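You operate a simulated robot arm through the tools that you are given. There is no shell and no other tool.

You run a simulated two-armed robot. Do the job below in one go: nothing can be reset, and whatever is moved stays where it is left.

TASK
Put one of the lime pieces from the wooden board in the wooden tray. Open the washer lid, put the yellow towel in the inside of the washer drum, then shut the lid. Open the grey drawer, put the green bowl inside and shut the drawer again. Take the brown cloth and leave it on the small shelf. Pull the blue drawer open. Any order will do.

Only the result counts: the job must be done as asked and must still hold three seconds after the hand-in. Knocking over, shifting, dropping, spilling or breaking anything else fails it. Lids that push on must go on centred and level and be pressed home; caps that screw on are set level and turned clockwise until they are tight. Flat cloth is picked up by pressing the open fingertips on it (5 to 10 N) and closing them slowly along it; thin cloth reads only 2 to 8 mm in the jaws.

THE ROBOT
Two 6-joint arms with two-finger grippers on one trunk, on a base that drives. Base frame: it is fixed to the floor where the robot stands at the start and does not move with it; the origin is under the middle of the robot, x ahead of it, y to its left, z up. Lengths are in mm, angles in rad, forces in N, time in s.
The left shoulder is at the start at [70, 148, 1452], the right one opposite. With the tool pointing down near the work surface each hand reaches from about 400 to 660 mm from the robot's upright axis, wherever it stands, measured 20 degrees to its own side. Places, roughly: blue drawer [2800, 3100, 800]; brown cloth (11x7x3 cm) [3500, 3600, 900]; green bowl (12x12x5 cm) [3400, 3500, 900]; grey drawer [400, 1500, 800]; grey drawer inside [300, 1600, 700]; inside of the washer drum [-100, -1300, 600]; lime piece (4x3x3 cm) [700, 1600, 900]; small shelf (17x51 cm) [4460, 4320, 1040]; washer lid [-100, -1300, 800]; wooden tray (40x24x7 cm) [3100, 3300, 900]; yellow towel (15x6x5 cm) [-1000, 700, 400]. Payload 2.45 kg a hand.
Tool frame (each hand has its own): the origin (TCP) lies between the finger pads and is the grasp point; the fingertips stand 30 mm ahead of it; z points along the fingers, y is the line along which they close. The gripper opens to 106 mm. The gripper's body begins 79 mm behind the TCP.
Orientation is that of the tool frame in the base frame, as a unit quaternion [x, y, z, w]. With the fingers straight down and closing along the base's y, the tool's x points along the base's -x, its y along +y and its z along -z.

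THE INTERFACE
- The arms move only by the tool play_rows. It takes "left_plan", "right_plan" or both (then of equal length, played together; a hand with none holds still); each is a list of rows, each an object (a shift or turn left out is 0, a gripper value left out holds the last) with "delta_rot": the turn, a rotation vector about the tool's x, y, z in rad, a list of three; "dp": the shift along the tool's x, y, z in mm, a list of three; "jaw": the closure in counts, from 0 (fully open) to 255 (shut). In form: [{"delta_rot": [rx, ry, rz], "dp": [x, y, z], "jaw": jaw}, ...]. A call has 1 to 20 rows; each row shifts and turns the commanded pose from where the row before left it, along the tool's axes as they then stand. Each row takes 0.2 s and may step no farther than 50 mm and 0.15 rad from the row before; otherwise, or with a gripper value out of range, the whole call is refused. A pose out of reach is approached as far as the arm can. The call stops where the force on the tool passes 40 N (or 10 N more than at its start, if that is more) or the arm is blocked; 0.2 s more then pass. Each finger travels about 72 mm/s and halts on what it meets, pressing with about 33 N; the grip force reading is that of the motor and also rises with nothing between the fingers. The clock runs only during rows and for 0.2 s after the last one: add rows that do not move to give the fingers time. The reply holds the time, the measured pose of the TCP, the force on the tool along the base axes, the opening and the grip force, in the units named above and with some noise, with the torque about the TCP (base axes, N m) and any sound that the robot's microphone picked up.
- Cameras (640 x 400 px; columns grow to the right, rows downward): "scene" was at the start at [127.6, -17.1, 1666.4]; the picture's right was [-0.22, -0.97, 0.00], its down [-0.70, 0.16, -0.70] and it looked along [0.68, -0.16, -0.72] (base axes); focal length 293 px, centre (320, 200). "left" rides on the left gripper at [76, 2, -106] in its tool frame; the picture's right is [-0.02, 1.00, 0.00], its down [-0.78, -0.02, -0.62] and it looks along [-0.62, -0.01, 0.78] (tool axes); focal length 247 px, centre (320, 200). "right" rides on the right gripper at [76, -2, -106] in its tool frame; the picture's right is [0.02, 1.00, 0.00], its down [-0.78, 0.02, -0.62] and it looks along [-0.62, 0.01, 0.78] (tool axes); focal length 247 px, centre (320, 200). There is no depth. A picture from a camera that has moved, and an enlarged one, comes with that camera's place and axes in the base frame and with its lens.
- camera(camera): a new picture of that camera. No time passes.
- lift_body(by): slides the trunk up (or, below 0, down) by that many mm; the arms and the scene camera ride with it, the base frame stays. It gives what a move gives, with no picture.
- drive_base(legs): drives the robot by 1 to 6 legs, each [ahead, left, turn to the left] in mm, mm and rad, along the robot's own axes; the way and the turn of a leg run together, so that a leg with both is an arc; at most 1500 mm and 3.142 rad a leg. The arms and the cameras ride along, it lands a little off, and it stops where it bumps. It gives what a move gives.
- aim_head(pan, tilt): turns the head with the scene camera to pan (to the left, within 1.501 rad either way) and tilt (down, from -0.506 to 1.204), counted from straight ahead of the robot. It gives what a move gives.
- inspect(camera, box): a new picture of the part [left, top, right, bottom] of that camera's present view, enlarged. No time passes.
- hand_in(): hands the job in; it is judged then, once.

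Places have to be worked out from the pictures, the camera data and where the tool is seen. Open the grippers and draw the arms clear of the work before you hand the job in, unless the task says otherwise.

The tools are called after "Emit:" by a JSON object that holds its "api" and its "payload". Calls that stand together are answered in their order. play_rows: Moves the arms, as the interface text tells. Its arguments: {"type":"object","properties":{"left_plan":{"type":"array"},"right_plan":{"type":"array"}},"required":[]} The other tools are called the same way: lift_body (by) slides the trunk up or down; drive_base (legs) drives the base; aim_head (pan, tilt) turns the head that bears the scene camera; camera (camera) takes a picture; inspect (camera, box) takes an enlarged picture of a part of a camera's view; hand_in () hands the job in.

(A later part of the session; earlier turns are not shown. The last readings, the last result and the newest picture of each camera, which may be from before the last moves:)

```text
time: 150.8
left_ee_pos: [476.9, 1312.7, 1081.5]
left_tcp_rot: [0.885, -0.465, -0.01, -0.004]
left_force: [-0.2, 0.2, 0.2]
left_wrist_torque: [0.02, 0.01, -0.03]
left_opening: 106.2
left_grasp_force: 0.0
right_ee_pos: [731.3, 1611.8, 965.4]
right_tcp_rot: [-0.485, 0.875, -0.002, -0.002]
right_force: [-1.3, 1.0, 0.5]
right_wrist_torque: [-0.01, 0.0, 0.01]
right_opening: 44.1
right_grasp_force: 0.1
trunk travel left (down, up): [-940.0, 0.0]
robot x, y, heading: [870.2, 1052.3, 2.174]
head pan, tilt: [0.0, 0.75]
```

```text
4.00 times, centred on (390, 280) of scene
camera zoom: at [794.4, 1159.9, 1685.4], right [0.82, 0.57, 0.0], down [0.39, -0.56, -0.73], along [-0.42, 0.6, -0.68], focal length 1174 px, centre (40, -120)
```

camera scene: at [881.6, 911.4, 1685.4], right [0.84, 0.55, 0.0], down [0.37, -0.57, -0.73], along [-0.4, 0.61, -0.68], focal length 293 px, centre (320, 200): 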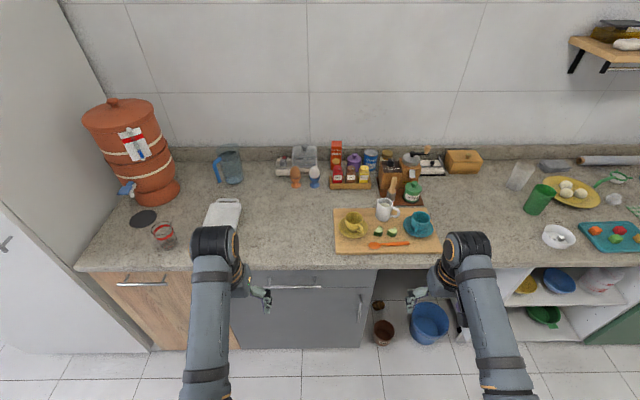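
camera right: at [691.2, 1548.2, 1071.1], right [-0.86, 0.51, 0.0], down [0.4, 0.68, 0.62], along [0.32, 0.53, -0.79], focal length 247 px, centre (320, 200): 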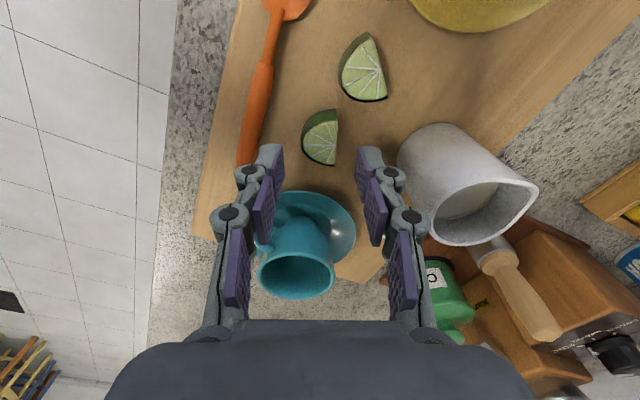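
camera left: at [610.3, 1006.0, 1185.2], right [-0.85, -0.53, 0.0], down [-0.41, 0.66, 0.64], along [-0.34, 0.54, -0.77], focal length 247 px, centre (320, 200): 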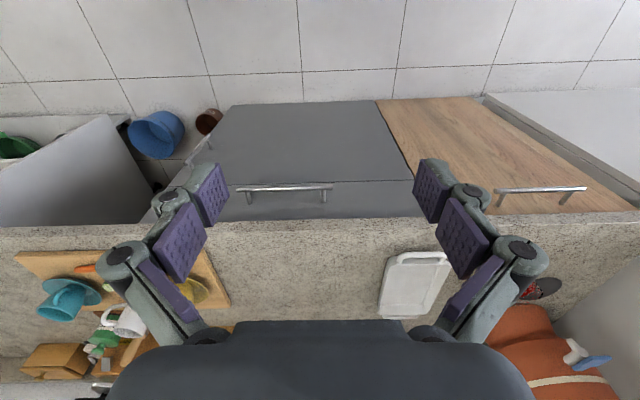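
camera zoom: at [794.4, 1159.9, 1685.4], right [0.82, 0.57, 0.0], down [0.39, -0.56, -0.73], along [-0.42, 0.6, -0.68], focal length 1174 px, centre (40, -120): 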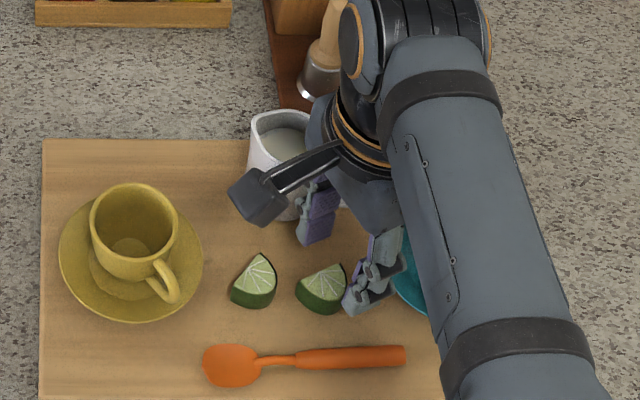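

The lime is centred between the fingers, with about 9 mm to the spoon and about 12 mm to the jug. I descend the rest to z≈921 and close gently.

Emit:
{"api": "play_rows", "payload": {"right_plan": [{"dp": [0, 0, 22]}, {"dp": [0, 0, 22]}, {}, {"jaw": 165}, {"jaw": 180}, {"jaw": 195}, {"jaw": 215}, {"jaw": 235}, {}, {}]}}

Emit:
{"api": "camera", "payload": {"camera": "right"}}

```text
time: 153.0
left_ee_pos: [479.8, 1309.7, 1083.9]
left_tcp_rot: [0.885, -0.465, -0.012, -0.005]
left_force: [0.5, -0.4, -0.8]
left_wrist_torque: [0.02, 0.01, 0.01]
left_opening: 106.0
left_grasp_force: 0.1
right_ee_pos: [732.4, 1611.2, 925.9]
right_tcp_rot: [-0.485, 0.875, 0.001, 0.0]
right_force: [5.4, 3.6, 36.9]
right_wrist_torque: [0.01, -0.28, 0.0]
right_opening: 22.0
right_grasp_force: 33.2
trunk travel left (down, up): [-940.0, 0.0]
robot x, y, heading: [869.3, 1048.1, 2.174]
head pan, tilt: [0.0, 0.75]
```

```text
taken
camera right: at [692.0, 1546.0, 1031.6], right [-0.86, 0.51, 0.0], down [0.4, 0.67, 0.62], along [0.32, 0.53, -0.78], focal length 247 px, centre (320, 200)
```

right: 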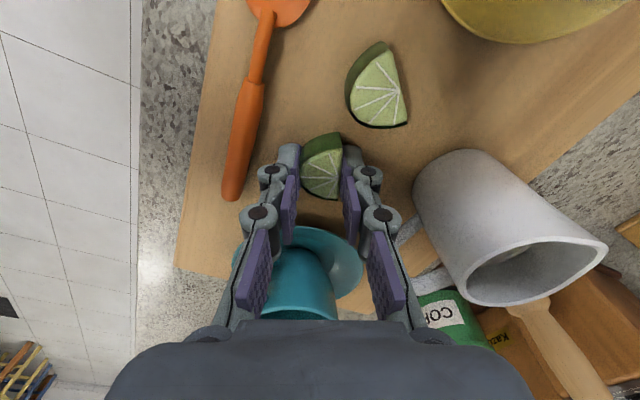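

The fingertips touched the board (37 N) and the lime is held at 22 mm. I lift straight up.

Emit:
{"api": "play_rows", "payload": {"right_plan": [{"dp": [0, 0, -10]}, {"dp": [0, 0, -25]}, {"dp": [0, 0, -40]}, {"dp": [0, 0, -40]}, {}]}}

Emit:
{"api": "camera", "payload": {"camera": "right"}}

Emit:
{"api": "inspect", "payload": {"camera": "scene", "box": [260, 220, 460, 345]}}

```text
time: 154.2
left_ee_pos: [478.0, 1314.1, 1081.5]
left_tcp_rot: [0.885, -0.465, -0.01, -0.004]
left_force: [0.3, -0.6, -0.6]
left_wrist_torque: [-0.01, 0.02, -0.02]
left_opening: 106.1
left_grasp_force: 0.1
right_ee_pos: [730.5, 1610.5, 1037.2]
right_tcp_rot: [-0.485, 0.875, -0.004, -0.001]
right_force: [-0.3, 0.0, 0.6]
right_wrist_torque: [-0.01, 0.02, 0.01]
right_opening: 21.9
right_grasp_force: 33.1
trunk travel left (down, up): [-940.0, 0.0]
robot x, y, heading: [868.3, 1047.9, 2.174]
head pan, tilt: [0.0, 0.75]
```

```text
taken
camera right: at [690.3, 1547.1, 1143.5], right [-0.86, 0.51, 0.0], down [0.4, 0.68, 0.62], along [0.32, 0.53, -0.79], focal length 247 px, centre (320, 200)
```

right: 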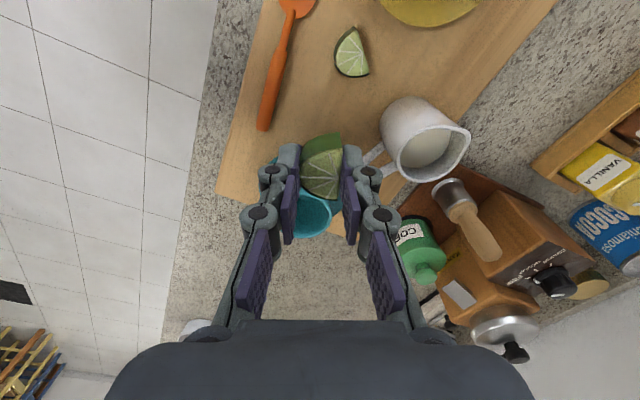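

```text
3.20 times, centred on (360, 282) of scene
camera zoom: at [794.2, 1160.0, 1685.4], right [0.82, 0.57, 0.0], down [0.39, -0.56, -0.73], along [-0.42, 0.6, -0.68], focal length 939 px, centre (192, -64)
```

zoom: 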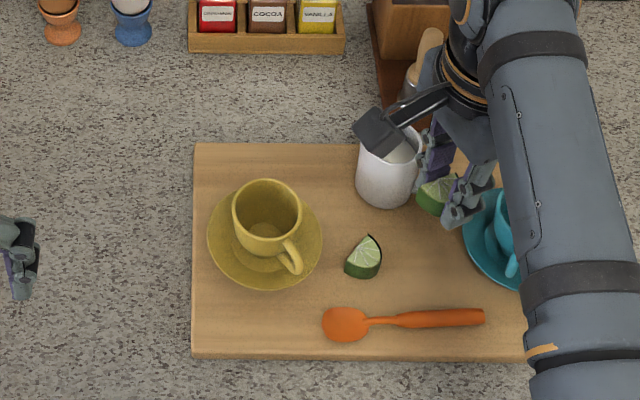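

The lime is firmly held and nothing else moved. I draw the right hand in over the aisle and back up so the left hand can work the grey drawer.

Emit:
{"api": "play_rows", "payload": {"right_plan": [{"dp": [14.7, -33.6, 0]}, {"dp": [14.7, -33.6, 0]}, {"dp": [14.7, -33.6, 0]}, {}]}}

Emit:
{"api": "drive_base", "payload": {"legs": [[-140, 0, -0.008]]}}

Emit:
{"api": "play_rows", "payload": {"left_plan": [{"delta_rot": [0, 0, -0.1428], "jaw": 159}, {"delta_rot": [0, 0, -0.1428]}, {"delta_rot": [0, 0, -0.1428]}, {"delta_rot": [0, 0, -0.1428]}, {"delta_rot": [0, 0, -0.1428]}, {"delta_rot": [0, 0, -0.1428]}, {"delta_rot": [0, 0, -0.1428]}, {"delta_rot": [0, 0, -0.1428]}, {"delta_rot": [0, 0, -0.1428]}, {"delta_rot": [0, 0, -0.1428]}, {"delta_rot": [0, 0, -0.1428]}, {}]}}

```text
time: 155.2
left_ee_pos: [476.6, 1314.0, 1081.3]
left_tcp_rot: [0.885, -0.465, -0.009, -0.003]
left_force: [0.3, -0.5, -0.2]
left_wrist_torque: [-0.01, 0.03, -0.02]
left_opening: 105.9
left_grasp_force: 0.1
right_ee_pos: [793.2, 1519.8, 1036.4]
right_tcp_rot: [-0.485, 0.874, -0.003, -0.001]
right_force: [0.0, 0.0, -0.6]
right_wrist_torque: [0.03, -0.01, -0.01]
right_opening: 21.7
right_grasp_force: 32.8
trunk travel left (down, up): [-940.0, 0.0]
robot x, y, heading: [867.4, 1050.6, 2.169]
head pan, tilt: [0.0, 0.75]
```

```text
time: 156.5
left_ee_pos: [556.4, 1203.6, 1080.6]
left_tcp_rot: [0.884, -0.468, -0.008, -0.003]
left_force: [-0.1, -0.3, 0.6]
left_wrist_torque: [0.01, 0.0, -0.02]
left_opening: 105.8
left_grasp_force: 0.1
right_ee_pos: [873.5, 1408.2, 1036.4]
right_tcp_rot: [-0.482, 0.876, -0.005, -0.001]
right_force: [-0.3, 0.7, 0.2]
right_wrist_torque: [-0.06, -0.03, 0.02]
right_opening: 21.8
right_grasp_force: 32.9
trunk travel left (down, up): [-940.0, 0.0]
robot x, y, heading: [946.9, 933.1, 2.166]
head pan, tilt: [0.0, 0.75]
```

```text
time: 159.1
left_ee_pos: [558.5, 1201.5, 1081.5]
left_tcp_rot: [0.956, 0.294, -0.004, -0.01]
left_force: [0.9, 0.5, 1.0]
left_wrist_torque: [0.02, 0.03, 0.01]
left_opening: 39.9
left_grasp_force: 0.0
right_ee_pos: [875.3, 1406.1, 1036.1]
right_tcp_rot: [-0.481, 0.877, -0.002, -0.001]
right_force: [0.1, 0.5, 0.3]
right_wrist_torque: [-0.02, 0.01, 0.01]
right_opening: 21.9
right_grasp_force: 32.8
trunk travel left (down, up): [-940.0, 0.0]
robot x, y, heading: [948.9, 936.6, 2.166]
head pan, tilt: [0.0, 0.75]
```

Robot squared at u≈1310, v≈244. I lower the trunk 120 mm and bring the left tool to a 40° forward tilt in front of the drawer handle.

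Emit:
{"api": "lift_body", "payload": {"by": -120}}

Emit:
{"api": "play_rows", "payload": {"left_plan": [{"dp": [0, -18, 45]}, {"dp": [0, -18, 45]}, {"delta_rot": [0.1455, 0, 0]}, {"delta_rot": [0.1455, 0, 0]}, {"delta_rot": [0.1455, 0, 0]}, {"delta_rot": [0.1455, 0, 0]}, {"delta_rot": [0.1455, 0, 0]}, {"delta_rot": [0.1455, 0, 0]}, {}]}}

Emit:
{"api": "camera", "payload": {"camera": "left"}}

Emit:
{"api": "camera", "payload": {"camera": "scene"}}

```text
time: 160.6
left_ee_pos: [557.7, 1201.3, 961.7]
left_tcp_rot: [0.956, 0.293, -0.004, -0.011]
left_force: [0.5, -0.1, -1.1]
left_wrist_torque: [0.01, 0.02, 0.01]
left_opening: 39.4
left_grasp_force: 0.1
right_ee_pos: [874.9, 1406.5, 917.0]
right_tcp_rot: [-0.481, 0.877, -0.003, -0.001]
right_force: [0.6, -0.3, 0.1]
right_wrist_torque: [-0.04, -0.01, -0.01]
right_opening: 21.8
right_grasp_force: 33.6
trunk travel left (down, up): [-820.0, 120.0]
robot x, y, heading: [952.3, 932.0, 2.164]
head pan, tilt: [0.0, 0.75]
```

```text
time: 162.6
left_ee_pos: [536.3, 1232.7, 871.3]
left_tcp_rot: [0.862, 0.264, -0.127, -0.413]
left_force: [-0.7, 0.7, 0.0]
left_wrist_torque: [0.01, 0.0, -0.03]
left_opening: 39.7
left_grasp_force: 0.0
right_ee_pos: [875.6, 1406.0, 916.6]
right_tcp_rot: [-0.481, 0.877, -0.002, 0.0]
right_force: [0.3, -0.1, -0.6]
right_wrist_torque: [0.02, 0.0, 0.01]
right_opening: 21.5
right_grasp_force: 33.3
trunk travel left (down, up): [-820.0, 120.0]
robot x, y, heading: [949.7, 933.6, 2.17]
head pan, tilt: [0.0, 0.75]
```

```text
taken
camera left: at [647.4, 1206.0, 936.3], right [0.33, -0.53, -0.78], down [-0.38, -0.83, 0.4], along [-0.86, 0.16, -0.48], focal length 247 px, centre (320, 200)
```

left: 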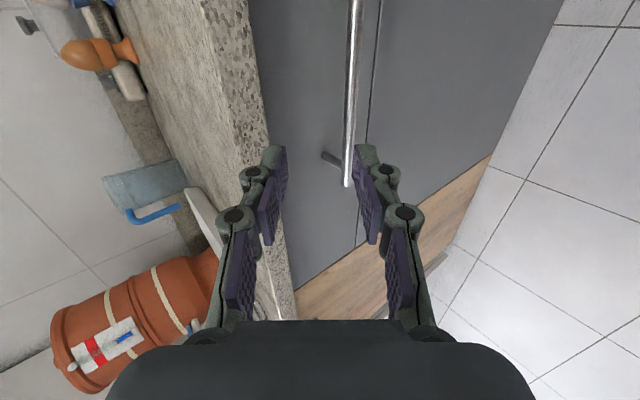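

```text
taken
camera scene: at [873.4, 1046.4, 1565.3], right [0.83, 0.56, 0.0], down [0.38, -0.56, -0.73], along [-0.41, 0.61, -0.68], focal length 293 px, centre (320, 200)
```

scene: 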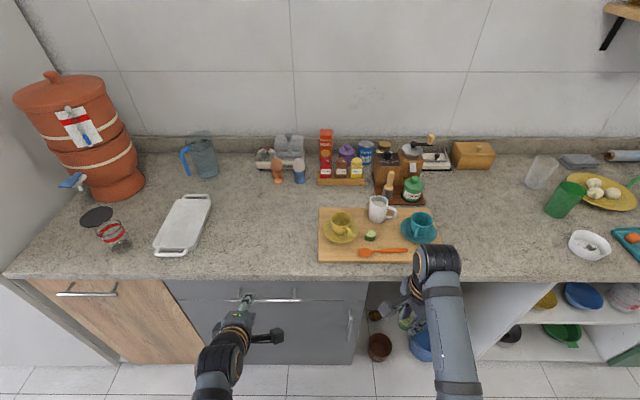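

The bar lies slightly low of the tool axis. I correct 27 mm and advance 60 mm, then check.

Emit:
{"api": "play_rows", "payload": {"left_plan": [{"dp": [0, 27, 0]}, {"dp": [0, 0, 30]}, {"dp": [0, 0, 30]}, {}]}}

Emit:
{"api": "camera", "payload": {"camera": "left"}}

```text
time: 163.6
left_ee_pos: [521.7, 1258.8, 814.3]
left_tcp_rot: [0.862, 0.265, -0.128, -0.414]
left_force: [-0.3, -0.2, -0.7]
left_wrist_torque: [-0.04, 0.02, 0.03]
left_opening: 39.6
left_grasp_force: 0.2
right_ee_pos: [876.9, 1405.3, 917.5]
right_tcp_rot: [-0.481, 0.877, -0.002, 0.0]
right_force: [0.1, -0.8, 0.1]
right_wrist_torque: [0.04, 0.02, 0.01]
right_opening: 21.5
right_grasp_force: 33.2
trunk travel left (down, up): [-820.0, 120.0]
robot x, y, heading: [952.4, 936.5, 2.165]
head pan, tilt: [0.0, 0.75]
```

```text
taken
camera left: at [632.6, 1231.2, 878.8], right [0.33, -0.53, -0.78], down [-0.38, -0.83, 0.4], along [-0.86, 0.16, -0.48], focal length 247 px, centre (320, 200)
```

left: 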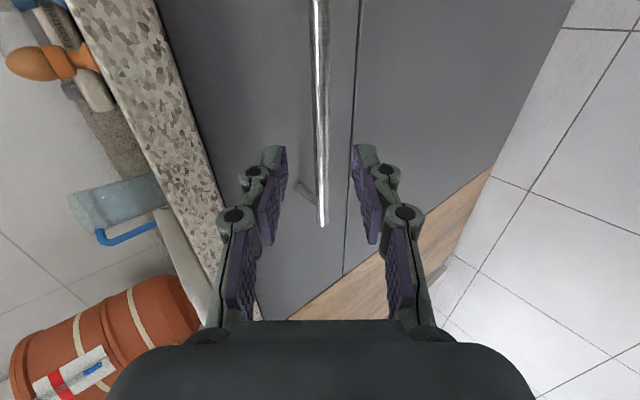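

The bar is centred, about 58 mm ahead. I advance 45 mm and close.

Emit:
{"api": "play_rows", "payload": {"left_plan": [{"dp": [0, 0, 15]}, {"dp": [0, 0, 15]}, {"dp": [0, 0, 14]}, {}, {"jaw": 200}, {"jaw": 230}, {"jaw": 255}, {}]}}

Emit:
{"api": "camera", "payload": {"camera": "left"}}

```text
time: 165.4
left_ee_pos: [502.8, 1285.2, 786.9]
left_tcp_rot: [0.862, 0.264, -0.129, -0.413]
left_force: [-2.5, 1.6, 4.7]
left_wrist_torque: [-0.14, 0.39, -0.37]
left_opening: 11.0
left_grasp_force: 38.4
right_ee_pos: [875.6, 1406.2, 916.5]
right_tcp_rot: [-0.481, 0.877, -0.002, -0.001]
right_force: [0.4, 0.3, -0.3]
right_wrist_torque: [0.01, -0.01, 0.02]
right_opening: 21.6
right_grasp_force: 32.7
trunk travel left (down, up): [-820.0, 120.0]
robot x, y, heading: [945.6, 935.5, 2.165]
head pan, tilt: [0.0, 0.75]
```

```text
taken
camera left: at [612.7, 1258.1, 850.0], right [0.33, -0.53, -0.78], down [-0.38, -0.83, 0.4], along [-0.86, 0.16, -0.48], focal length 247 px, centre (320, 200)
```

left: 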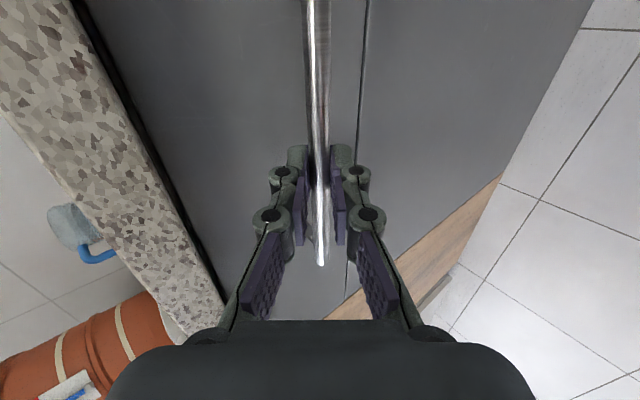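

The handle is gripped. I pull the drawer out 60 mm with the arm first to feel the force.

Emit:
{"api": "play_rows", "payload": {"left_plan": [{"dp": [0, 9.6, -11.5]}, {"dp": [0, 9.6, -11.5]}, {"dp": [0, 9.6, -11.5]}, {"dp": [0, 9.6, -11.5]}, {}]}}

Emit:
{"api": "camera", "payload": {"camera": "scene"}}

```text
time: 166.6
left_ee_pos: [534.9, 1235.3, 786.0]
left_tcp_rot: [0.862, 0.264, -0.128, -0.413]
left_force: [3.0, 0.5, 10.8]
left_wrist_torque: [-0.09, 0.33, -0.48]
left_opening: 11.0
left_grasp_force: 37.9
right_ee_pos: [877.1, 1406.2, 916.8]
right_tcp_rot: [-0.481, 0.877, -0.003, -0.002]
right_force: [0.1, -0.3, 0.0]
right_wrist_torque: [-0.02, -0.01, -0.01]
right_opening: 21.7
right_grasp_force: 33.1
trunk travel left (down, up): [-820.0, 120.0]
robot x, y, heading: [948.0, 934.2, 2.169]
head pan, tilt: [0.0, 0.75]
```

```text
taken
camera scene: at [875.6, 1045.5, 1565.5], right [0.83, 0.56, 0.0], down [0.38, -0.56, -0.73], along [-0.41, 0.61, -0.68], focal length 293 px, centre (320, 200)
```

scene: 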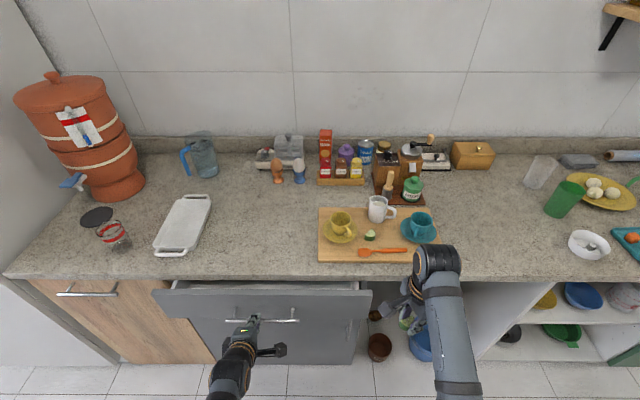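

The drawer slides easily. I pull it the rest of the way by driving straight back 200 mm.

Emit:
{"api": "drive_base", "payload": {"legs": [[-200, 0, 0]]}}

Emit:
{"api": "camera", "payload": {"camera": "scene"}}

```text
time: 168.2
left_ee_pos: [641.8, 1075.2, 785.5]
left_tcp_rot: [0.862, 0.262, -0.127, -0.415]
left_force: [-18.8, -10.9, 9.4]
left_wrist_torque: [0.0, 0.39, 0.87]
left_opening: 10.6
left_grasp_force: 37.6
right_ee_pos: [985.7, 1245.5, 917.9]
right_tcp_rot: [-0.479, 0.878, -0.002, 0.001]
right_force: [-0.1, -0.4, -0.1]
right_wrist_torque: [-0.02, 0.01, 0.02]
right_opening: 22.1
right_grasp_force: 33.3
trunk travel left (down, up): [-820.0, 120.0]
robot x, y, heading: [1057.5, 769.8, 2.168]
head pan, tilt: [0.0, 0.75]
```

```text
taken
camera scene: at [980.3, 882.5, 1565.4], right [0.83, 0.56, 0.0], down [0.38, -0.57, -0.73], along [-0.41, 0.61, -0.68], focal length 293 px, centre (320, 200)
```

scene: 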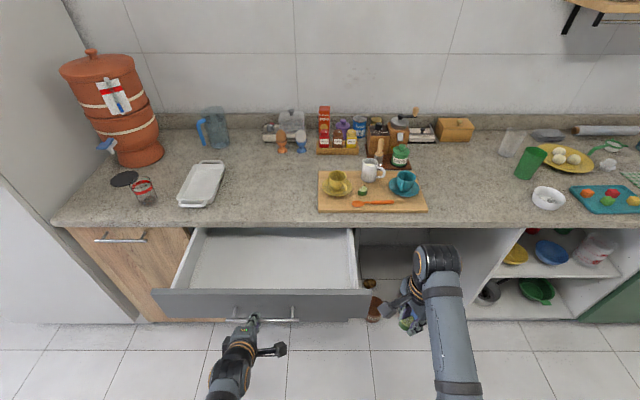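

The drawer is open about 250 mm and empty. I release the handle and back the hand out.

Emit:
{"api": "play_rows", "payload": {"left_plan": [{"jaw": 220}, {"jaw": 165}, {}, {"dp": [0, 0, -30]}, {"dp": [0, 0, -35]}, {"dp": [0, 0, -30]}, {}]}}

Emit:
{"api": "drive_base", "payload": {"legs": [[-150, 0, 0]]}}

Emit:
{"api": "lift_body", "payload": {"by": 120}}

Emit:
{"api": "camera", "payload": {"camera": "scene"}}

```text
time: 169.8
left_ee_pos: [681.2, 1015.8, 847.8]
left_tcp_rot: [0.862, 0.254, -0.133, -0.417]
left_force: [0.8, 0.5, -0.4]
left_wrist_torque: [0.05, -0.02, 0.02]
left_opening: 37.2
left_grasp_force: 0.2
right_ee_pos: [986.5, 1243.9, 917.1]
right_tcp_rot: [-0.478, 0.878, -0.003, -0.001]
right_force: [0.8, -0.3, 0.2]
right_wrist_torque: [-0.03, 0.01, 0.01]
right_opening: 21.8
right_grasp_force: 33.4
trunk travel left (down, up): [-820.0, 120.0]
robot x, y, heading: [1057.5, 773.1, 2.158]
head pan, tilt: [0.0, 0.75]
```

```text
time: 171.2
left_ee_pos: [763.6, 892.4, 846.2]
left_tcp_rot: [0.864, 0.255, -0.132, -0.414]
left_force: [0.0, 0.1, 0.4]
left_wrist_torque: [0.0, -0.01, 0.0]
left_opening: 37.5
left_grasp_force: 0.1
right_ee_pos: [1069.1, 1122.9, 917.5]
right_tcp_rot: [-0.479, 0.878, -0.003, -0.001]
right_force: [-0.6, 0.2, -0.2]
right_wrist_torque: [-0.01, -0.02, -0.02]
right_opening: 21.7
right_grasp_force: 33.1
trunk travel left (down, up): [-820.0, 120.0]
robot x, y, heading: [1144.3, 647.9, 2.159]
head pan, tilt: [0.0, 0.75]
```

```text
time: 172.7
left_ee_pos: [764.1, 891.7, 966.2]
left_tcp_rot: [0.864, 0.254, -0.133, -0.414]
left_force: [-0.2, 0.5, -0.2]
left_wrist_torque: [0.01, -0.01, -0.03]
left_opening: 37.4
left_grasp_force: 0.0
right_ee_pos: [1069.1, 1121.2, 1037.2]
right_tcp_rot: [-0.48, 0.877, -0.003, 0.0]
right_force: [0.3, -0.1, -0.7]
right_wrist_torque: [0.01, -0.03, 0.0]
right_opening: 21.5
right_grasp_force: 32.5
trunk travel left (down, up): [-940.0, 0.0]
robot x, y, heading: [1139.6, 651.4, 2.165]
head pan, tilt: [0.0, 0.75]
```

```text
taken
camera scene: at [1065.5, 761.7, 1685.3], right [0.83, 0.56, 0.0], down [0.38, -0.57, -0.73], along [-0.41, 0.61, -0.68], focal length 293 px, centre (320, 200)
```

scene: 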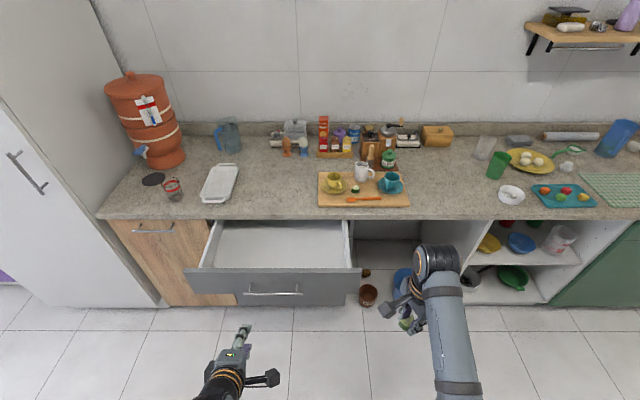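

The drawer stands open. I bring the left tool back to straight down and tucked, then move forward a little and sideways along the counter.

Emit:
{"api": "play_rows", "payload": {"left_plan": [{"dp": [0, -25, -25]}, {"dp": [0, -25, -25], "delta_rot": [-0.1455, 0, 0]}, {"dp": [0, -20, -20], "delta_rot": [-0.1455, 0, 0]}, {"dp": [0, -10, -20], "delta_rot": [-0.1455, 0, 0]}, {"dp": [0, 0, -20], "delta_rot": [-0.1455, 0, 0]}, {"delta_rot": [-0.1455, 0, 0]}, {"delta_rot": [-0.1455, 0, 0]}, {}]}}

Emit:
{"api": "drive_base", "payload": {"legs": [[230, 0, 0], [0, -1450, 0], [0, -1000, 0]]}}

Emit:
{"api": "camera", "payload": {"camera": "scene"}}

```text
time: 173.4
left_ee_pos: [744.9, 857.4, 1042.3]
left_tcp_rot: [0.926, 0.196, -0.156, -0.283]
left_force: [0.2, 0.5, 0.4]
left_wrist_torque: [-0.01, 0.03, 0.02]
left_opening: 37.5
left_grasp_force: 0.0
right_ee_pos: [1067.6, 1123.4, 1037.0]
right_tcp_rot: [-0.479, 0.878, -0.003, 0.0]
right_force: [0.8, -0.2, -0.4]
right_wrist_torque: [0.0, -0.02, 0.0]
right_opening: 21.8
right_grasp_force: 32.9
trunk travel left (down, up): [-940.0, 0.0]
robot x, y, heading: [1144.6, 650.1, 2.167]
head pan, tilt: [0.0, 0.75]
stopped in row 3 (left hand): the arm was blocked; the commanded pose is now the measured one
```

```text
time: 186.7
left_ee_pos: [2645.7, 2396.0, 1043.2]
left_tcp_rot: [0.926, 0.192, -0.155, -0.285]
left_force: [0.3, 0.4, 1.1]
left_wrist_torque: [0.02, 0.0, -0.03]
left_opening: 37.6
left_grasp_force: 0.0
right_ee_pos: [2971.2, 2659.5, 1036.8]
right_tcp_rot: [-0.476, 0.88, -0.002, 0.0]
right_force: [-0.1, 1.2, -0.1]
right_wrist_torque: [-0.03, 0.01, -0.02]
right_opening: 21.5
right_grasp_force: 33.3
trunk travel left (down, up): [-940.0, 0.0]
robot x, y, heading: [3041.6, 2185.8, 2.154]
head pan, tilt: [0.0, 0.75]
```

```text
taken
camera scene: at [2964.0, 2299.0, 1685.4], right [0.83, 0.55, 0.0], down [0.38, -0.57, -0.73], along [-0.4, 0.61, -0.68], focal length 293 px, centre (320, 200)
```

scene: 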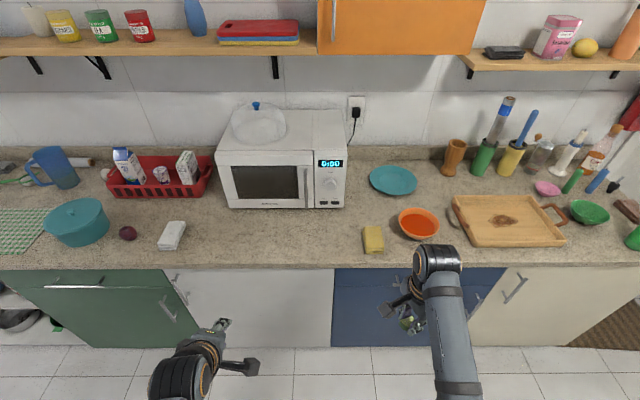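

I am in front of the microwave at u≈3746. The tray, green bowl and brown cloth are to the right, and a blue unit is below. I zoom in on these.

Emit:
{"api": "inspect", "payload": {"camera": "scene", "box": [320, 255, 520, 355]}}

Emit:
{"api": "inspect", "payload": {"camera": "scene", "box": [440, 160, 640, 285]}}

Emit:
{"api": "aim_head", "payload": {"pan": -0.8, "tilt": 0.5}}

Emit:
{"api": "camera", "payload": {"camera": "scene"}}

```text
3.20 times, centred on (420, 305) of scene
camera zoom: at [2964.0, 2299.0, 1685.4], right [0.83, 0.55, 0.0], down [0.38, -0.57, -0.73], along [-0.4, 0.61, -0.68], focal length 939 px, centre (0, -136)
```

zoom: 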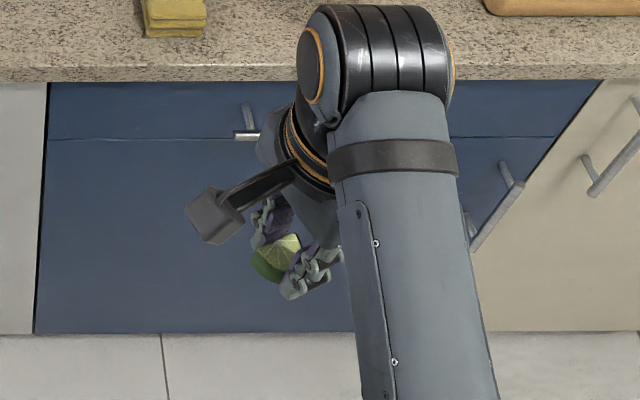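

```text
3.20 times, centred on (540, 222) of scene
camera zoom: at [2964.0, 2299.0, 1685.4], right [0.83, 0.55, 0.0], down [0.38, -0.57, -0.73], along [-0.4, 0.61, -0.68], focal length 939 px, centre (-384, 128)
```

zoom: 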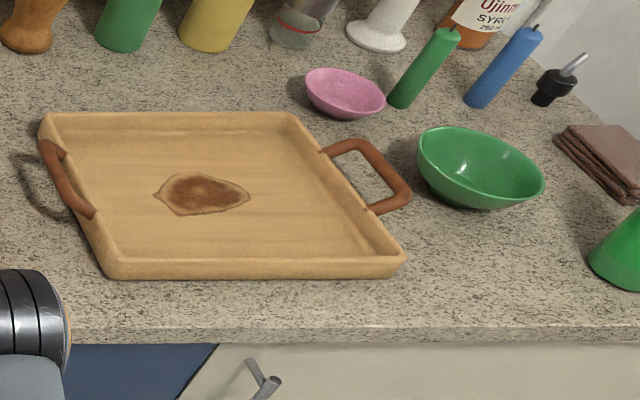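

```text
time: 187.8
left_ee_pos: [2646.5, 2396.2, 1044.3]
left_tcp_rot: [0.926, 0.193, -0.155, -0.285]
left_force: [0.1, -0.7, 1.1]
left_wrist_torque: [0.01, -0.01, -0.01]
left_opening: 37.4
left_grasp_force: 0.2
right_ee_pos: [2971.1, 2658.7, 1037.2]
right_tcp_rot: [-0.475, 0.88, -0.002, 0.0]
right_force: [-0.8, -0.2, -0.2]
right_wrist_torque: [0.02, 0.02, 0.01]
right_opening: 21.5
right_grasp_force: 32.7
trunk travel left (down, up): [-940.0, 0.0]
robot x, y, heading: [3039.4, 2186.5, 2.152]
head pan, tilt: [-0.799, 0.499]
```

```text
taken
camera scene: at [3029.6, 2319.2, 1707.3], right [0.98, -0.21, 0.0], down [-0.1, -0.47, -0.88], along [0.19, 0.86, -0.48], focal length 293 px, centre (320, 200)
```

scene: 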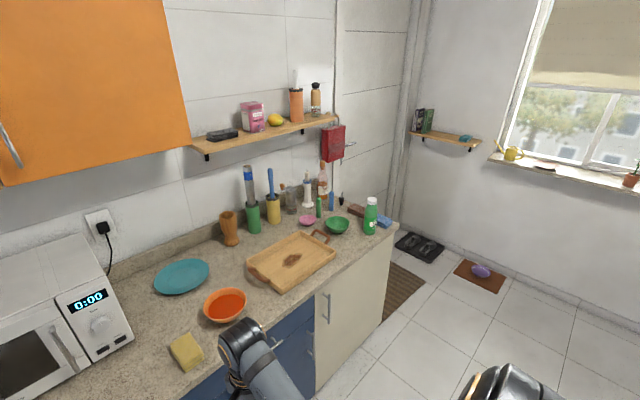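

The left wrist got caught in an odd pose close to the body. I move it forward 80 mm and then rotate it back to straight down (rolled).

Emit:
{"api": "play_rows", "payload": {"left_plan": [{"dp": [-4.4, -31.4, 24.4]}, {"dp": [-4.4, -31.4, 24.4]}, {"delta_rot": [-0.1295, 0.0272, -0.0331]}, {"delta_rot": [-0.1295, 0.0272, -0.0331]}, {"delta_rot": [-0.1295, 0.0272, -0.0331]}, {"delta_rot": [-0.1295, 0.0272, -0.0331]}, {"delta_rot": [-0.1295, 0.0272, -0.0331]}, {}]}}

Emit:
{"api": "aim_head", "payload": {"pan": -0.3, "tilt": 0.75}}

```text
time: 189.6
left_ee_pos: [2600.5, 2464.4, 1044.1]
left_tcp_rot: [0.958, 0.288, 0.001, 0.0]
left_force: [-0.1, 0.4, 0.8]
left_wrist_torque: [0.01, 0.03, -0.01]
left_opening: 37.3
left_grasp_force: 0.0
right_ee_pos: [2971.7, 2659.2, 1036.7]
right_tcp_rot: [-0.475, 0.88, -0.002, 0.0]
right_force: [0.1, -0.2, 0.6]
right_wrist_torque: [0.04, -0.02, 0.01]
right_opening: 21.8
right_grasp_force: 33.2
trunk travel left (down, up): [-940.0, 0.0]
robot x, y, heading: [3039.7, 2189.7, 2.158]
head pan, tilt: [-0.799, 0.499]
```

```text
time: 190.5
left_ee_pos: [2601.5, 2465.3, 1042.4]
left_tcp_rot: [0.958, 0.288, 0.0, 0.0]
left_force: [0.4, 1.1, 0.0]
left_wrist_torque: [-0.03, -0.02, 0.0]
left_opening: 37.5
left_grasp_force: 0.1
right_ee_pos: [2970.7, 2660.3, 1036.2]
right_tcp_rot: [-0.475, 0.88, -0.002, 0.0]
right_force: [0.0, 0.0, -0.3]
right_wrist_torque: [0.02, 0.0, 0.01]
right_opening: 21.9
right_grasp_force: 32.8
trunk travel left (down, up): [-940.0, 0.0]
robot x, y, heading: [3037.0, 2183.4, 2.151]
head pan, tilt: [-0.3, 0.75]
```

The left hand is back in a clean pose. I move right 500 mm and ahead 300 mm to face the tray.

Emit:
{"api": "drive_base", "payload": {"legs": [[0, 0, 0.011], [0, -500, 0], [290, 0, 0]]}}

Emit:
{"api": "camera", "payload": {"camera": "scene"}}

Emit:
{"api": "camera", "payload": {"camera": "right"}}

```text
time: 195.4
left_ee_pos: [2846.2, 2977.7, 1044.3]
left_tcp_rot: [0.957, 0.29, -0.001, -0.002]
left_force: [0.3, 0.2, 0.3]
left_wrist_torque: [-0.04, 0.01, -0.03]
left_opening: 37.3
left_grasp_force: 0.1
right_ee_pos: [3215.1, 3174.7, 1038.7]
right_tcp_rot: [-0.479, 0.878, -0.002, -0.001]
right_force: [0.2, 0.0, 0.2]
right_wrist_torque: [0.02, -0.01, 0.02]
right_opening: 21.7
right_grasp_force: 33.1
trunk travel left (down, up): [-940.0, 0.0]
robot x, y, heading: [3285.4, 2701.7, 2.16]
head pan, tilt: [-0.3, 0.75]
```

```text
taken
camera scene: at [3233.5, 2823.8, 1685.6], right [0.96, 0.29, 0.0], down [0.19, -0.65, -0.73], along [-0.21, 0.7, -0.68], focal length 293 px, centre (320, 200)
```

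scene: 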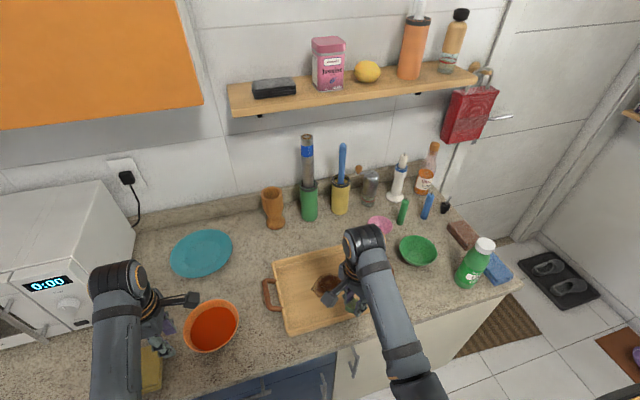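

```text
taken
camera right: at [3173.7, 3111.0, 1144.4], right [-0.85, 0.52, 0.0], down [0.41, 0.67, 0.62], along [0.33, 0.53, -0.79], focal length 247 px, centre (320, 200)
```

right: 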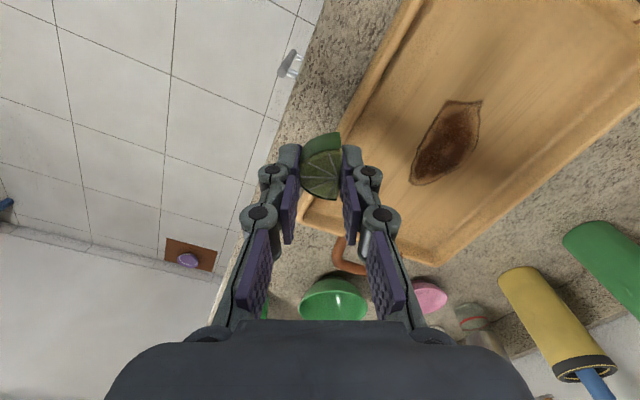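

The tray centre (with the stain) is about 130 mm ahead of the right hand. I move over it and start down.

Emit:
{"api": "play_rows", "payload": {"right_plan": [{"dp": [-17.3, 39.7, 0]}, {"dp": [-17.3, 39.7, 0]}, {"dp": [-17.3, 39.7, 0]}, {"dp": [0, 0, 30]}, {"dp": [0, 0, 30]}, {"dp": [0, 0, 25]}, {}]}}

Emit:
{"api": "camera", "payload": {"camera": "right"}}

Emit:
{"api": "inspect", "payload": {"camera": "scene", "box": [240, 220, 440, 345]}}

```text
time: 197.0
left_ee_pos: [2845.3, 2978.0, 1042.5]
left_tcp_rot: [0.957, 0.29, -0.001, 0.0]
left_force: [-0.1, 0.0, 0.5]
left_wrist_torque: [-0.02, 0.02, 0.02]
left_opening: 37.3
left_grasp_force: 0.0
right_ee_pos: [3143.3, 3282.8, 953.0]
right_tcp_rot: [-0.479, 0.878, -0.002, -0.002]
right_force: [-0.5, -0.9, 0.3]
right_wrist_torque: [-0.02, -0.02, -0.01]
right_opening: 21.6
right_grasp_force: 32.9
trunk travel left (down, up): [-940.0, 0.0]
robot x, y, heading: [3286.1, 2698.8, 2.161]
head pan, tilt: [-0.3, 0.75]
```

```text
taken
camera right: at [3102.5, 3219.9, 1059.5], right [-0.85, 0.52, 0.0], down [0.41, 0.67, 0.62], along [0.33, 0.53, -0.79], focal length 247 px, centre (320, 200)
```

right: 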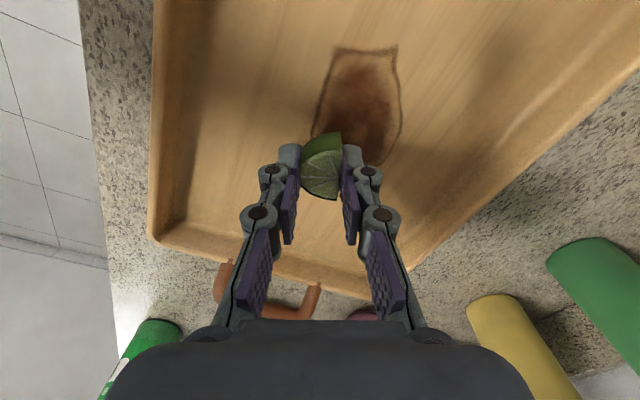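

```text
3.20 times, centred on (340, 282) of scene
camera zoom: at [3231.9, 2825.7, 1685.4], right [0.96, 0.29, 0.0], down [0.19, -0.65, -0.73], along [-0.21, 0.7, -0.68], focal length 939 px, centre (256, -64)
```

zoom: 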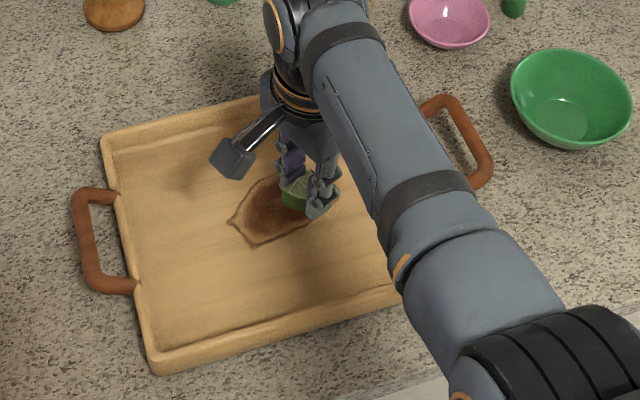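

The lime is over the tray's middle. I lower 36 mm slowly, then check the force.

Emit:
{"api": "play_rows", "payload": {"right_plan": [{"dp": [0, 0, 12]}, {"dp": [0, 0, 12]}, {"dp": [0, 0, 12]}, {}]}}

Emit:
{"api": "camera", "payload": {"camera": "right"}}

```text
time: 198.0
left_ee_pos: [2844.9, 2977.9, 1044.2]
left_tcp_rot: [0.957, 0.289, -0.001, -0.001]
left_force: [0.6, -0.4, -0.7]
left_wrist_torque: [0.0, -0.01, 0.0]
left_opening: 37.5
left_grasp_force: 0.0
right_ee_pos: [3143.6, 3282.8, 917.2]
right_tcp_rot: [-0.478, 0.878, -0.002, -0.001]
right_force: [1.0, 0.5, 6.8]
right_wrist_torque: [0.02, -0.06, 0.0]
right_opening: 21.7
right_grasp_force: 32.9
trunk travel left (down, up): [-940.0, 0.0]
robot x, y, heading: [3285.6, 2705.6, 2.162]
head pan, tilt: [-0.3, 0.75]
```

```text
taken
camera right: at [3103.4, 3219.3, 1023.1], right [-0.85, 0.52, 0.0], down [0.41, 0.67, 0.62], along [0.33, 0.53, -0.79], focal length 247 px, centre (320, 200)
```

right: 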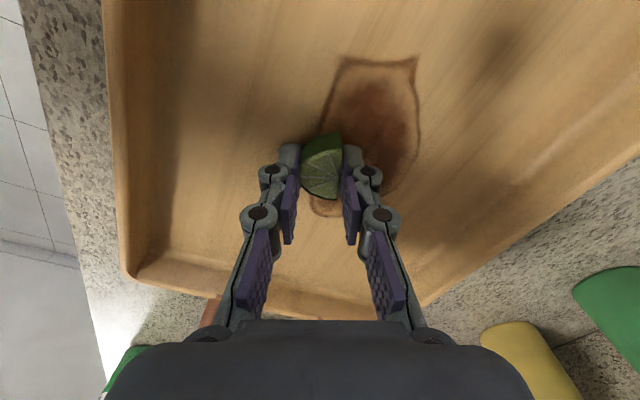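

Light contact (6.8 N) means the lime rests on the tray floor. I open and lift away.

Emit:
{"api": "play_rows", "payload": {"right_plan": [{"jaw": 190}, {"jaw": 170}, {"jaw": 150}, {}, {"dp": [0, 0, -20]}, {"dp": [0, 0, -40]}, {"dp": [0, 0, -40]}, {"dp": [0, 0, -20]}, {}]}}

Emit:
{"api": "camera", "payload": {"camera": "right"}}

```text
time: 200.0
left_ee_pos: [2845.6, 2979.0, 1043.1]
left_tcp_rot: [0.957, 0.29, 0.0, -0.001]
left_force: [-1.6, -0.7, 0.5]
left_wrist_torque: [-0.02, 0.0, -0.01]
left_opening: 37.6
left_grasp_force: 0.0
right_ee_pos: [3143.3, 3284.8, 1034.8]
right_tcp_rot: [-0.478, 0.878, -0.002, -0.002]
right_force: [0.1, 0.3, -0.9]
right_wrist_torque: [0.01, -0.03, 0.0]
right_opening: 43.7
right_grasp_force: 0.0
trunk travel left (down, up): [-940.0, 0.0]
robot x, y, heading: [3287.4, 2697.3, 2.158]
head pan, tilt: [-0.3, 0.75]
```

```text
taken
camera right: at [3102.3, 3221.7, 1142.7], right [-0.85, 0.52, 0.0], down [0.41, 0.67, 0.62], along [0.33, 0.53, -0.79], focal length 247 px, centre (320, 200)
```

right: 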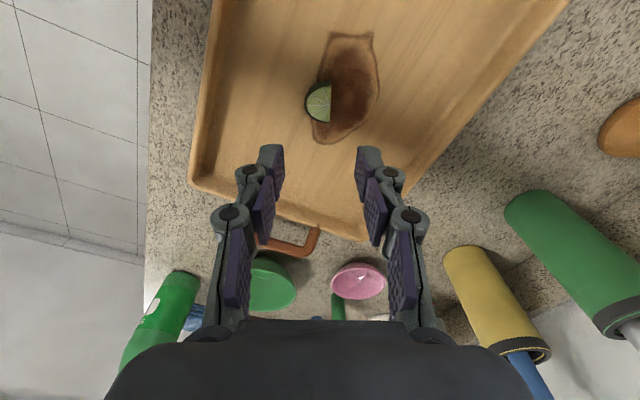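

The lime sits in the tray. Next is the blue drawer with the left hand: I draw the right hand in, back up and shift slightly.

Emit:
{"api": "play_rows", "payload": {"right_plan": [{"dp": [14.7, -33.6, 0], "jaw": 0}, {"dp": [14.7, -33.6, 0]}, {"dp": [14.7, -33.6, 0]}, {}]}}

Emit:
{"api": "drive_base", "payload": {"legs": [[-165, -40, 0.005]]}}

Emit:
{"api": "aim_head", "payload": {"pan": 0.1, "tilt": 0.9}}

Emit:
{"api": "camera", "payload": {"camera": "scene"}}

Emit:
{"api": "camera", "payload": {"camera": "left"}}

```text
time: 201.0
left_ee_pos: [2844.9, 2979.0, 1043.4]
left_tcp_rot: [0.957, 0.29, -0.001, 0.0]
left_force: [0.2, 0.1, 0.1]
left_wrist_torque: [-0.01, 0.03, 0.02]
left_opening: 37.5
left_grasp_force: 0.1
right_ee_pos: [3202.0, 3188.2, 1036.6]
right_tcp_rot: [-0.479, 0.878, -0.002, -0.001]
right_force: [0.5, 0.4, -0.6]
right_wrist_torque: [-0.01, -0.04, 0.0]
right_opening: 105.9
right_grasp_force: 0.1
trunk travel left (down, up): [-940.0, 0.0]
robot x, y, heading: [3283.0, 2705.5, 2.158]
head pan, tilt: [-0.3, 0.75]
```

```text
time: 202.4
left_ee_pos: [2967.8, 2865.3, 1040.7]
left_tcp_rot: [0.957, 0.29, 0.001, 0.0]
left_force: [0.4, -0.2, -1.0]
left_wrist_torque: [-0.04, -0.01, 0.01]
left_opening: 37.5
left_grasp_force: 0.1
right_ee_pos: [3324.0, 3076.5, 1036.0]
right_tcp_rot: [-0.479, 0.878, -0.005, 0.0]
right_force: [0.2, -0.1, -0.5]
right_wrist_torque: [-0.04, 0.01, -0.03]
right_opening: 105.9
right_grasp_force: 0.1
trunk travel left (down, up): [-940.0, 0.0]
robot x, y, heading: [3408.4, 2590.5, 2.161]
head pan, tilt: [-0.3, 0.75]
```

```text
time: 203.3
left_ee_pos: [2971.7, 2863.9, 1043.9]
left_tcp_rot: [0.957, 0.29, -0.001, 0.0]
left_force: [0.1, 0.0, 0.9]
left_wrist_torque: [-0.02, 0.0, 0.01]
left_opening: 37.3
left_grasp_force: 0.1
right_ee_pos: [3327.3, 3073.8, 1036.7]
right_tcp_rot: [-0.479, 0.878, -0.001, -0.001]
right_force: [0.4, -0.2, -0.5]
right_wrist_torque: [0.02, 0.01, 0.05]
right_opening: 105.9
right_grasp_force: 0.0
trunk travel left (down, up): [-940.0, 0.0]
robot x, y, heading: [3410.8, 2589.9, 2.159]
head pan, tilt: [0.099, 0.901]
```

```text
taken
camera scene: at [3333.4, 2689.4, 1673.6], right [0.77, 0.64, 0.0], down [0.5, -0.6, -0.62], along [-0.4, 0.48, -0.78], focal length 293 px, centre (320, 200)
```

scene: 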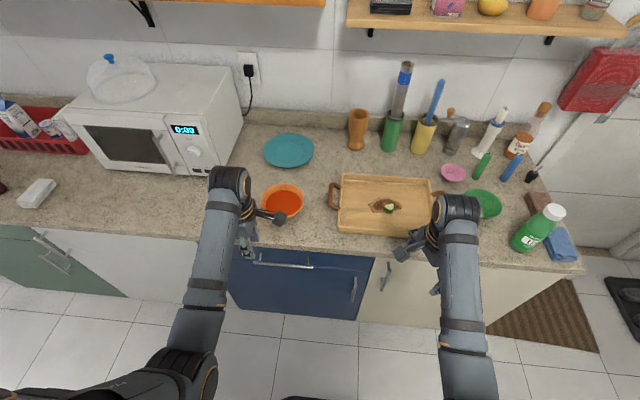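

```text
taken
camera left: at [3035.1, 2904.1, 1149.0], right [0.54, -0.84, 0.0], down [-0.66, -0.42, 0.62], along [-0.53, -0.33, -0.78], focal length 247 px, centre (320, 200)
```

left: 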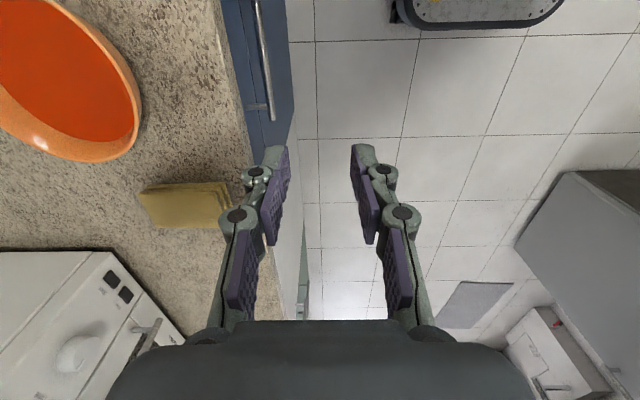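

The blue drawer's handle is visible in both views; I zoom in on it for coordinates.

Emit:
{"api": "inspect", "payload": {"camera": "scene", "box": [225, 235, 385, 335]}}

```text
4.00 times, centred on (305, 285) of scene
camera zoom: at [3333.4, 2689.4, 1673.6], right [0.77, 0.64, 0.0], down [0.5, -0.6, -0.62], along [-0.4, 0.48, -0.78], focal length 1174 px, centre (380, -140)
```

zoom: 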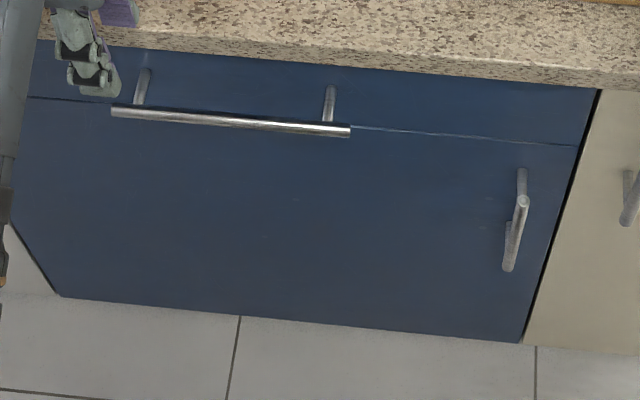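

The blue handle bar spans u 4005–4203 at v≈786, z≈776. I repeat the approach used on the grey drawer: lower the trunk, descend and tilt 50° forward.

Emit:
{"api": "lift_body", "payload": {"by": -120}}

Emit:
{"api": "play_rows", "payload": {"left_plan": [{"dp": [25, -2, 27]}, {"dp": [0, -2, 28]}, {"delta_rot": [0.1455, 0, 0]}, {"delta_rot": [0.1455, 0, 0]}, {"delta_rot": [0.1455, 0, 0]}, {"delta_rot": [0.1455, 0, 0]}, {"delta_rot": [0.1455, 0, 0]}, {"delta_rot": [0.1455, 0, 0]}, {}]}}

Emit:
{"api": "camera", "payload": {"camera": "left"}}

```text
time: 204.8
left_ee_pos: [2969.4, 2864.1, 922.3]
left_tcp_rot: [0.957, 0.29, 0.0, 0.0]
left_force: [0.2, 0.5, 0.4]
left_wrist_torque: [0.02, 0.03, 0.01]
left_opening: 37.3
left_grasp_force: 0.1
right_ee_pos: [3326.2, 3074.8, 917.2]
right_tcp_rot: [-0.478, 0.878, -0.002, 0.0]
right_force: [-0.1, 0.3, 0.5]
right_wrist_torque: [-0.05, 0.0, 0.0]
right_opening: 106.0
right_grasp_force: 0.0
trunk travel left (down, up): [-820.0, 120.0]
robot x, y, heading: [3406.6, 2588.9, 2.165]
head pan, tilt: [0.099, 0.901]
```

```text
time: 206.8
left_ee_pos: [2988.4, 2880.8, 867.1]
left_tcp_rot: [0.867, 0.263, -0.123, -0.406]
left_force: [-0.5, -0.5, 0.1]
left_wrist_torque: [0.01, 0.02, -0.01]
left_opening: 37.3
left_grasp_force: 0.1
right_ee_pos: [3327.6, 3075.3, 916.1]
right_tcp_rot: [-0.478, 0.878, -0.002, 0.0]
right_force: [-0.1, -0.8, -0.2]
right_wrist_torque: [-0.01, -0.01, -0.01]
right_opening: 105.9
right_grasp_force: 0.1
trunk travel left (down, up): [-820.0, 120.0]
robot x, y, heading: [3408.8, 2591.9, 2.166]
head pan, tilt: [0.099, 0.901]
```

```text
taken
camera left: at [3097.8, 2855.3, 933.7], right [0.34, -0.54, -0.77], down [-0.39, -0.82, 0.41], along [-0.86, 0.16, -0.49], focal length 247 px, centre (320, 200)
```

left: 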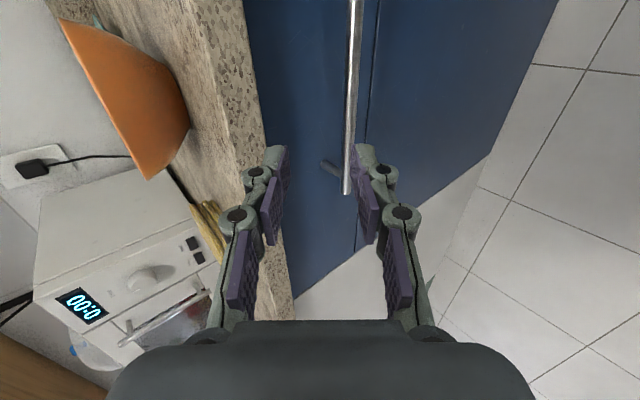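

This matches the grey-drawer view almost exactly. I apply the same correction and advance.

Emit:
{"api": "play_rows", "payload": {"left_plan": [{"dp": [0, 28, 0]}, {"dp": [0, 0, 30]}, {"dp": [0, 0, 30]}, {}]}}

Emit:
{"api": "camera", "payload": {"camera": "left"}}

```text
time: 207.8
left_ee_pos: [2975.3, 2904.6, 807.0]
left_tcp_rot: [0.867, 0.263, -0.123, -0.406]
left_force: [1.0, -0.3, -0.2]
left_wrist_torque: [-0.02, -0.03, -0.04]
left_opening: 37.5
left_grasp_force: 0.0
right_ee_pos: [3327.8, 3072.6, 918.2]
right_tcp_rot: [-0.478, 0.878, -0.001, -0.001]
right_force: [-0.2, -0.1, 0.5]
right_wrist_torque: [0.0, 0.03, 0.0]
right_opening: 106.1
right_grasp_force: 0.1
trunk travel left (down, up): [-820.0, 120.0]
robot x, y, heading: [3409.2, 2591.0, 2.161]
head pan, tilt: [0.099, 0.901]
```

```text
taken
camera left: at [3085.2, 2877.4, 873.8], right [0.34, -0.54, -0.77], down [-0.39, -0.82, 0.41], along [-0.86, 0.16, -0.49], focal length 247 px, centre (320, 200)
```

left: 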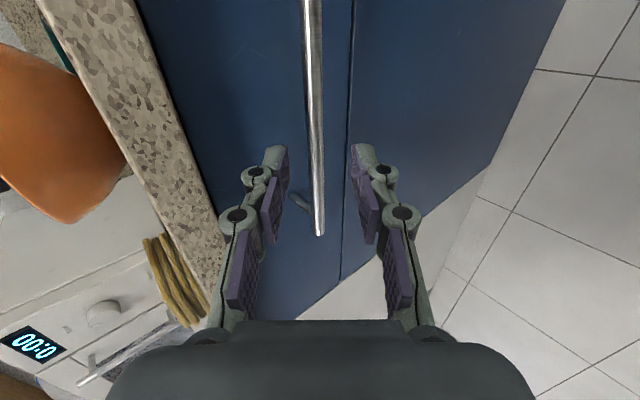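

The bar is centred and about 49 mm ahead. I advance 36 mm and close.

Emit:
{"api": "play_rows", "payload": {"left_plan": [{"dp": [0, -2, 12]}, {"dp": [0, 0, 12]}, {"dp": [0, 0, 12]}, {}, {"jaw": 200}, {"jaw": 230}, {"jaw": 255}, {}]}}

Emit:
{"api": "camera", "payload": {"camera": "left"}}

```text
time: 209.6
left_ee_pos: [2958.1, 2930.2, 786.0]
left_tcp_rot: [0.867, 0.263, -0.123, -0.406]
left_force: [0.4, -0.2, -0.4]
left_wrist_torque: [0.2, -0.28, 0.15]
left_opening: 11.0
left_grasp_force: 37.9
right_ee_pos: [3326.5, 3074.9, 916.7]
right_tcp_rot: [-0.479, 0.878, -0.003, 0.0]
right_force: [0.7, 0.3, -0.5]
right_wrist_torque: [-0.02, 0.01, 0.01]
right_opening: 105.9
right_grasp_force: 0.1
trunk travel left (down, up): [-820.0, 120.0]
robot x, y, heading: [3407.5, 2592.7, 2.165]
head pan, tilt: [0.099, 0.901]
```

```text
taken
camera left: at [3068.0, 2903.4, 852.6], right [0.34, -0.55, -0.77], down [-0.39, -0.82, 0.41], along [-0.85, 0.16, -0.49], focal length 247 px, centre (320, 200)
```

left: 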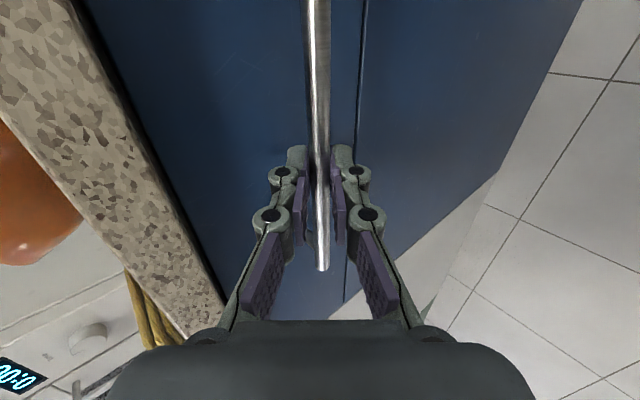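

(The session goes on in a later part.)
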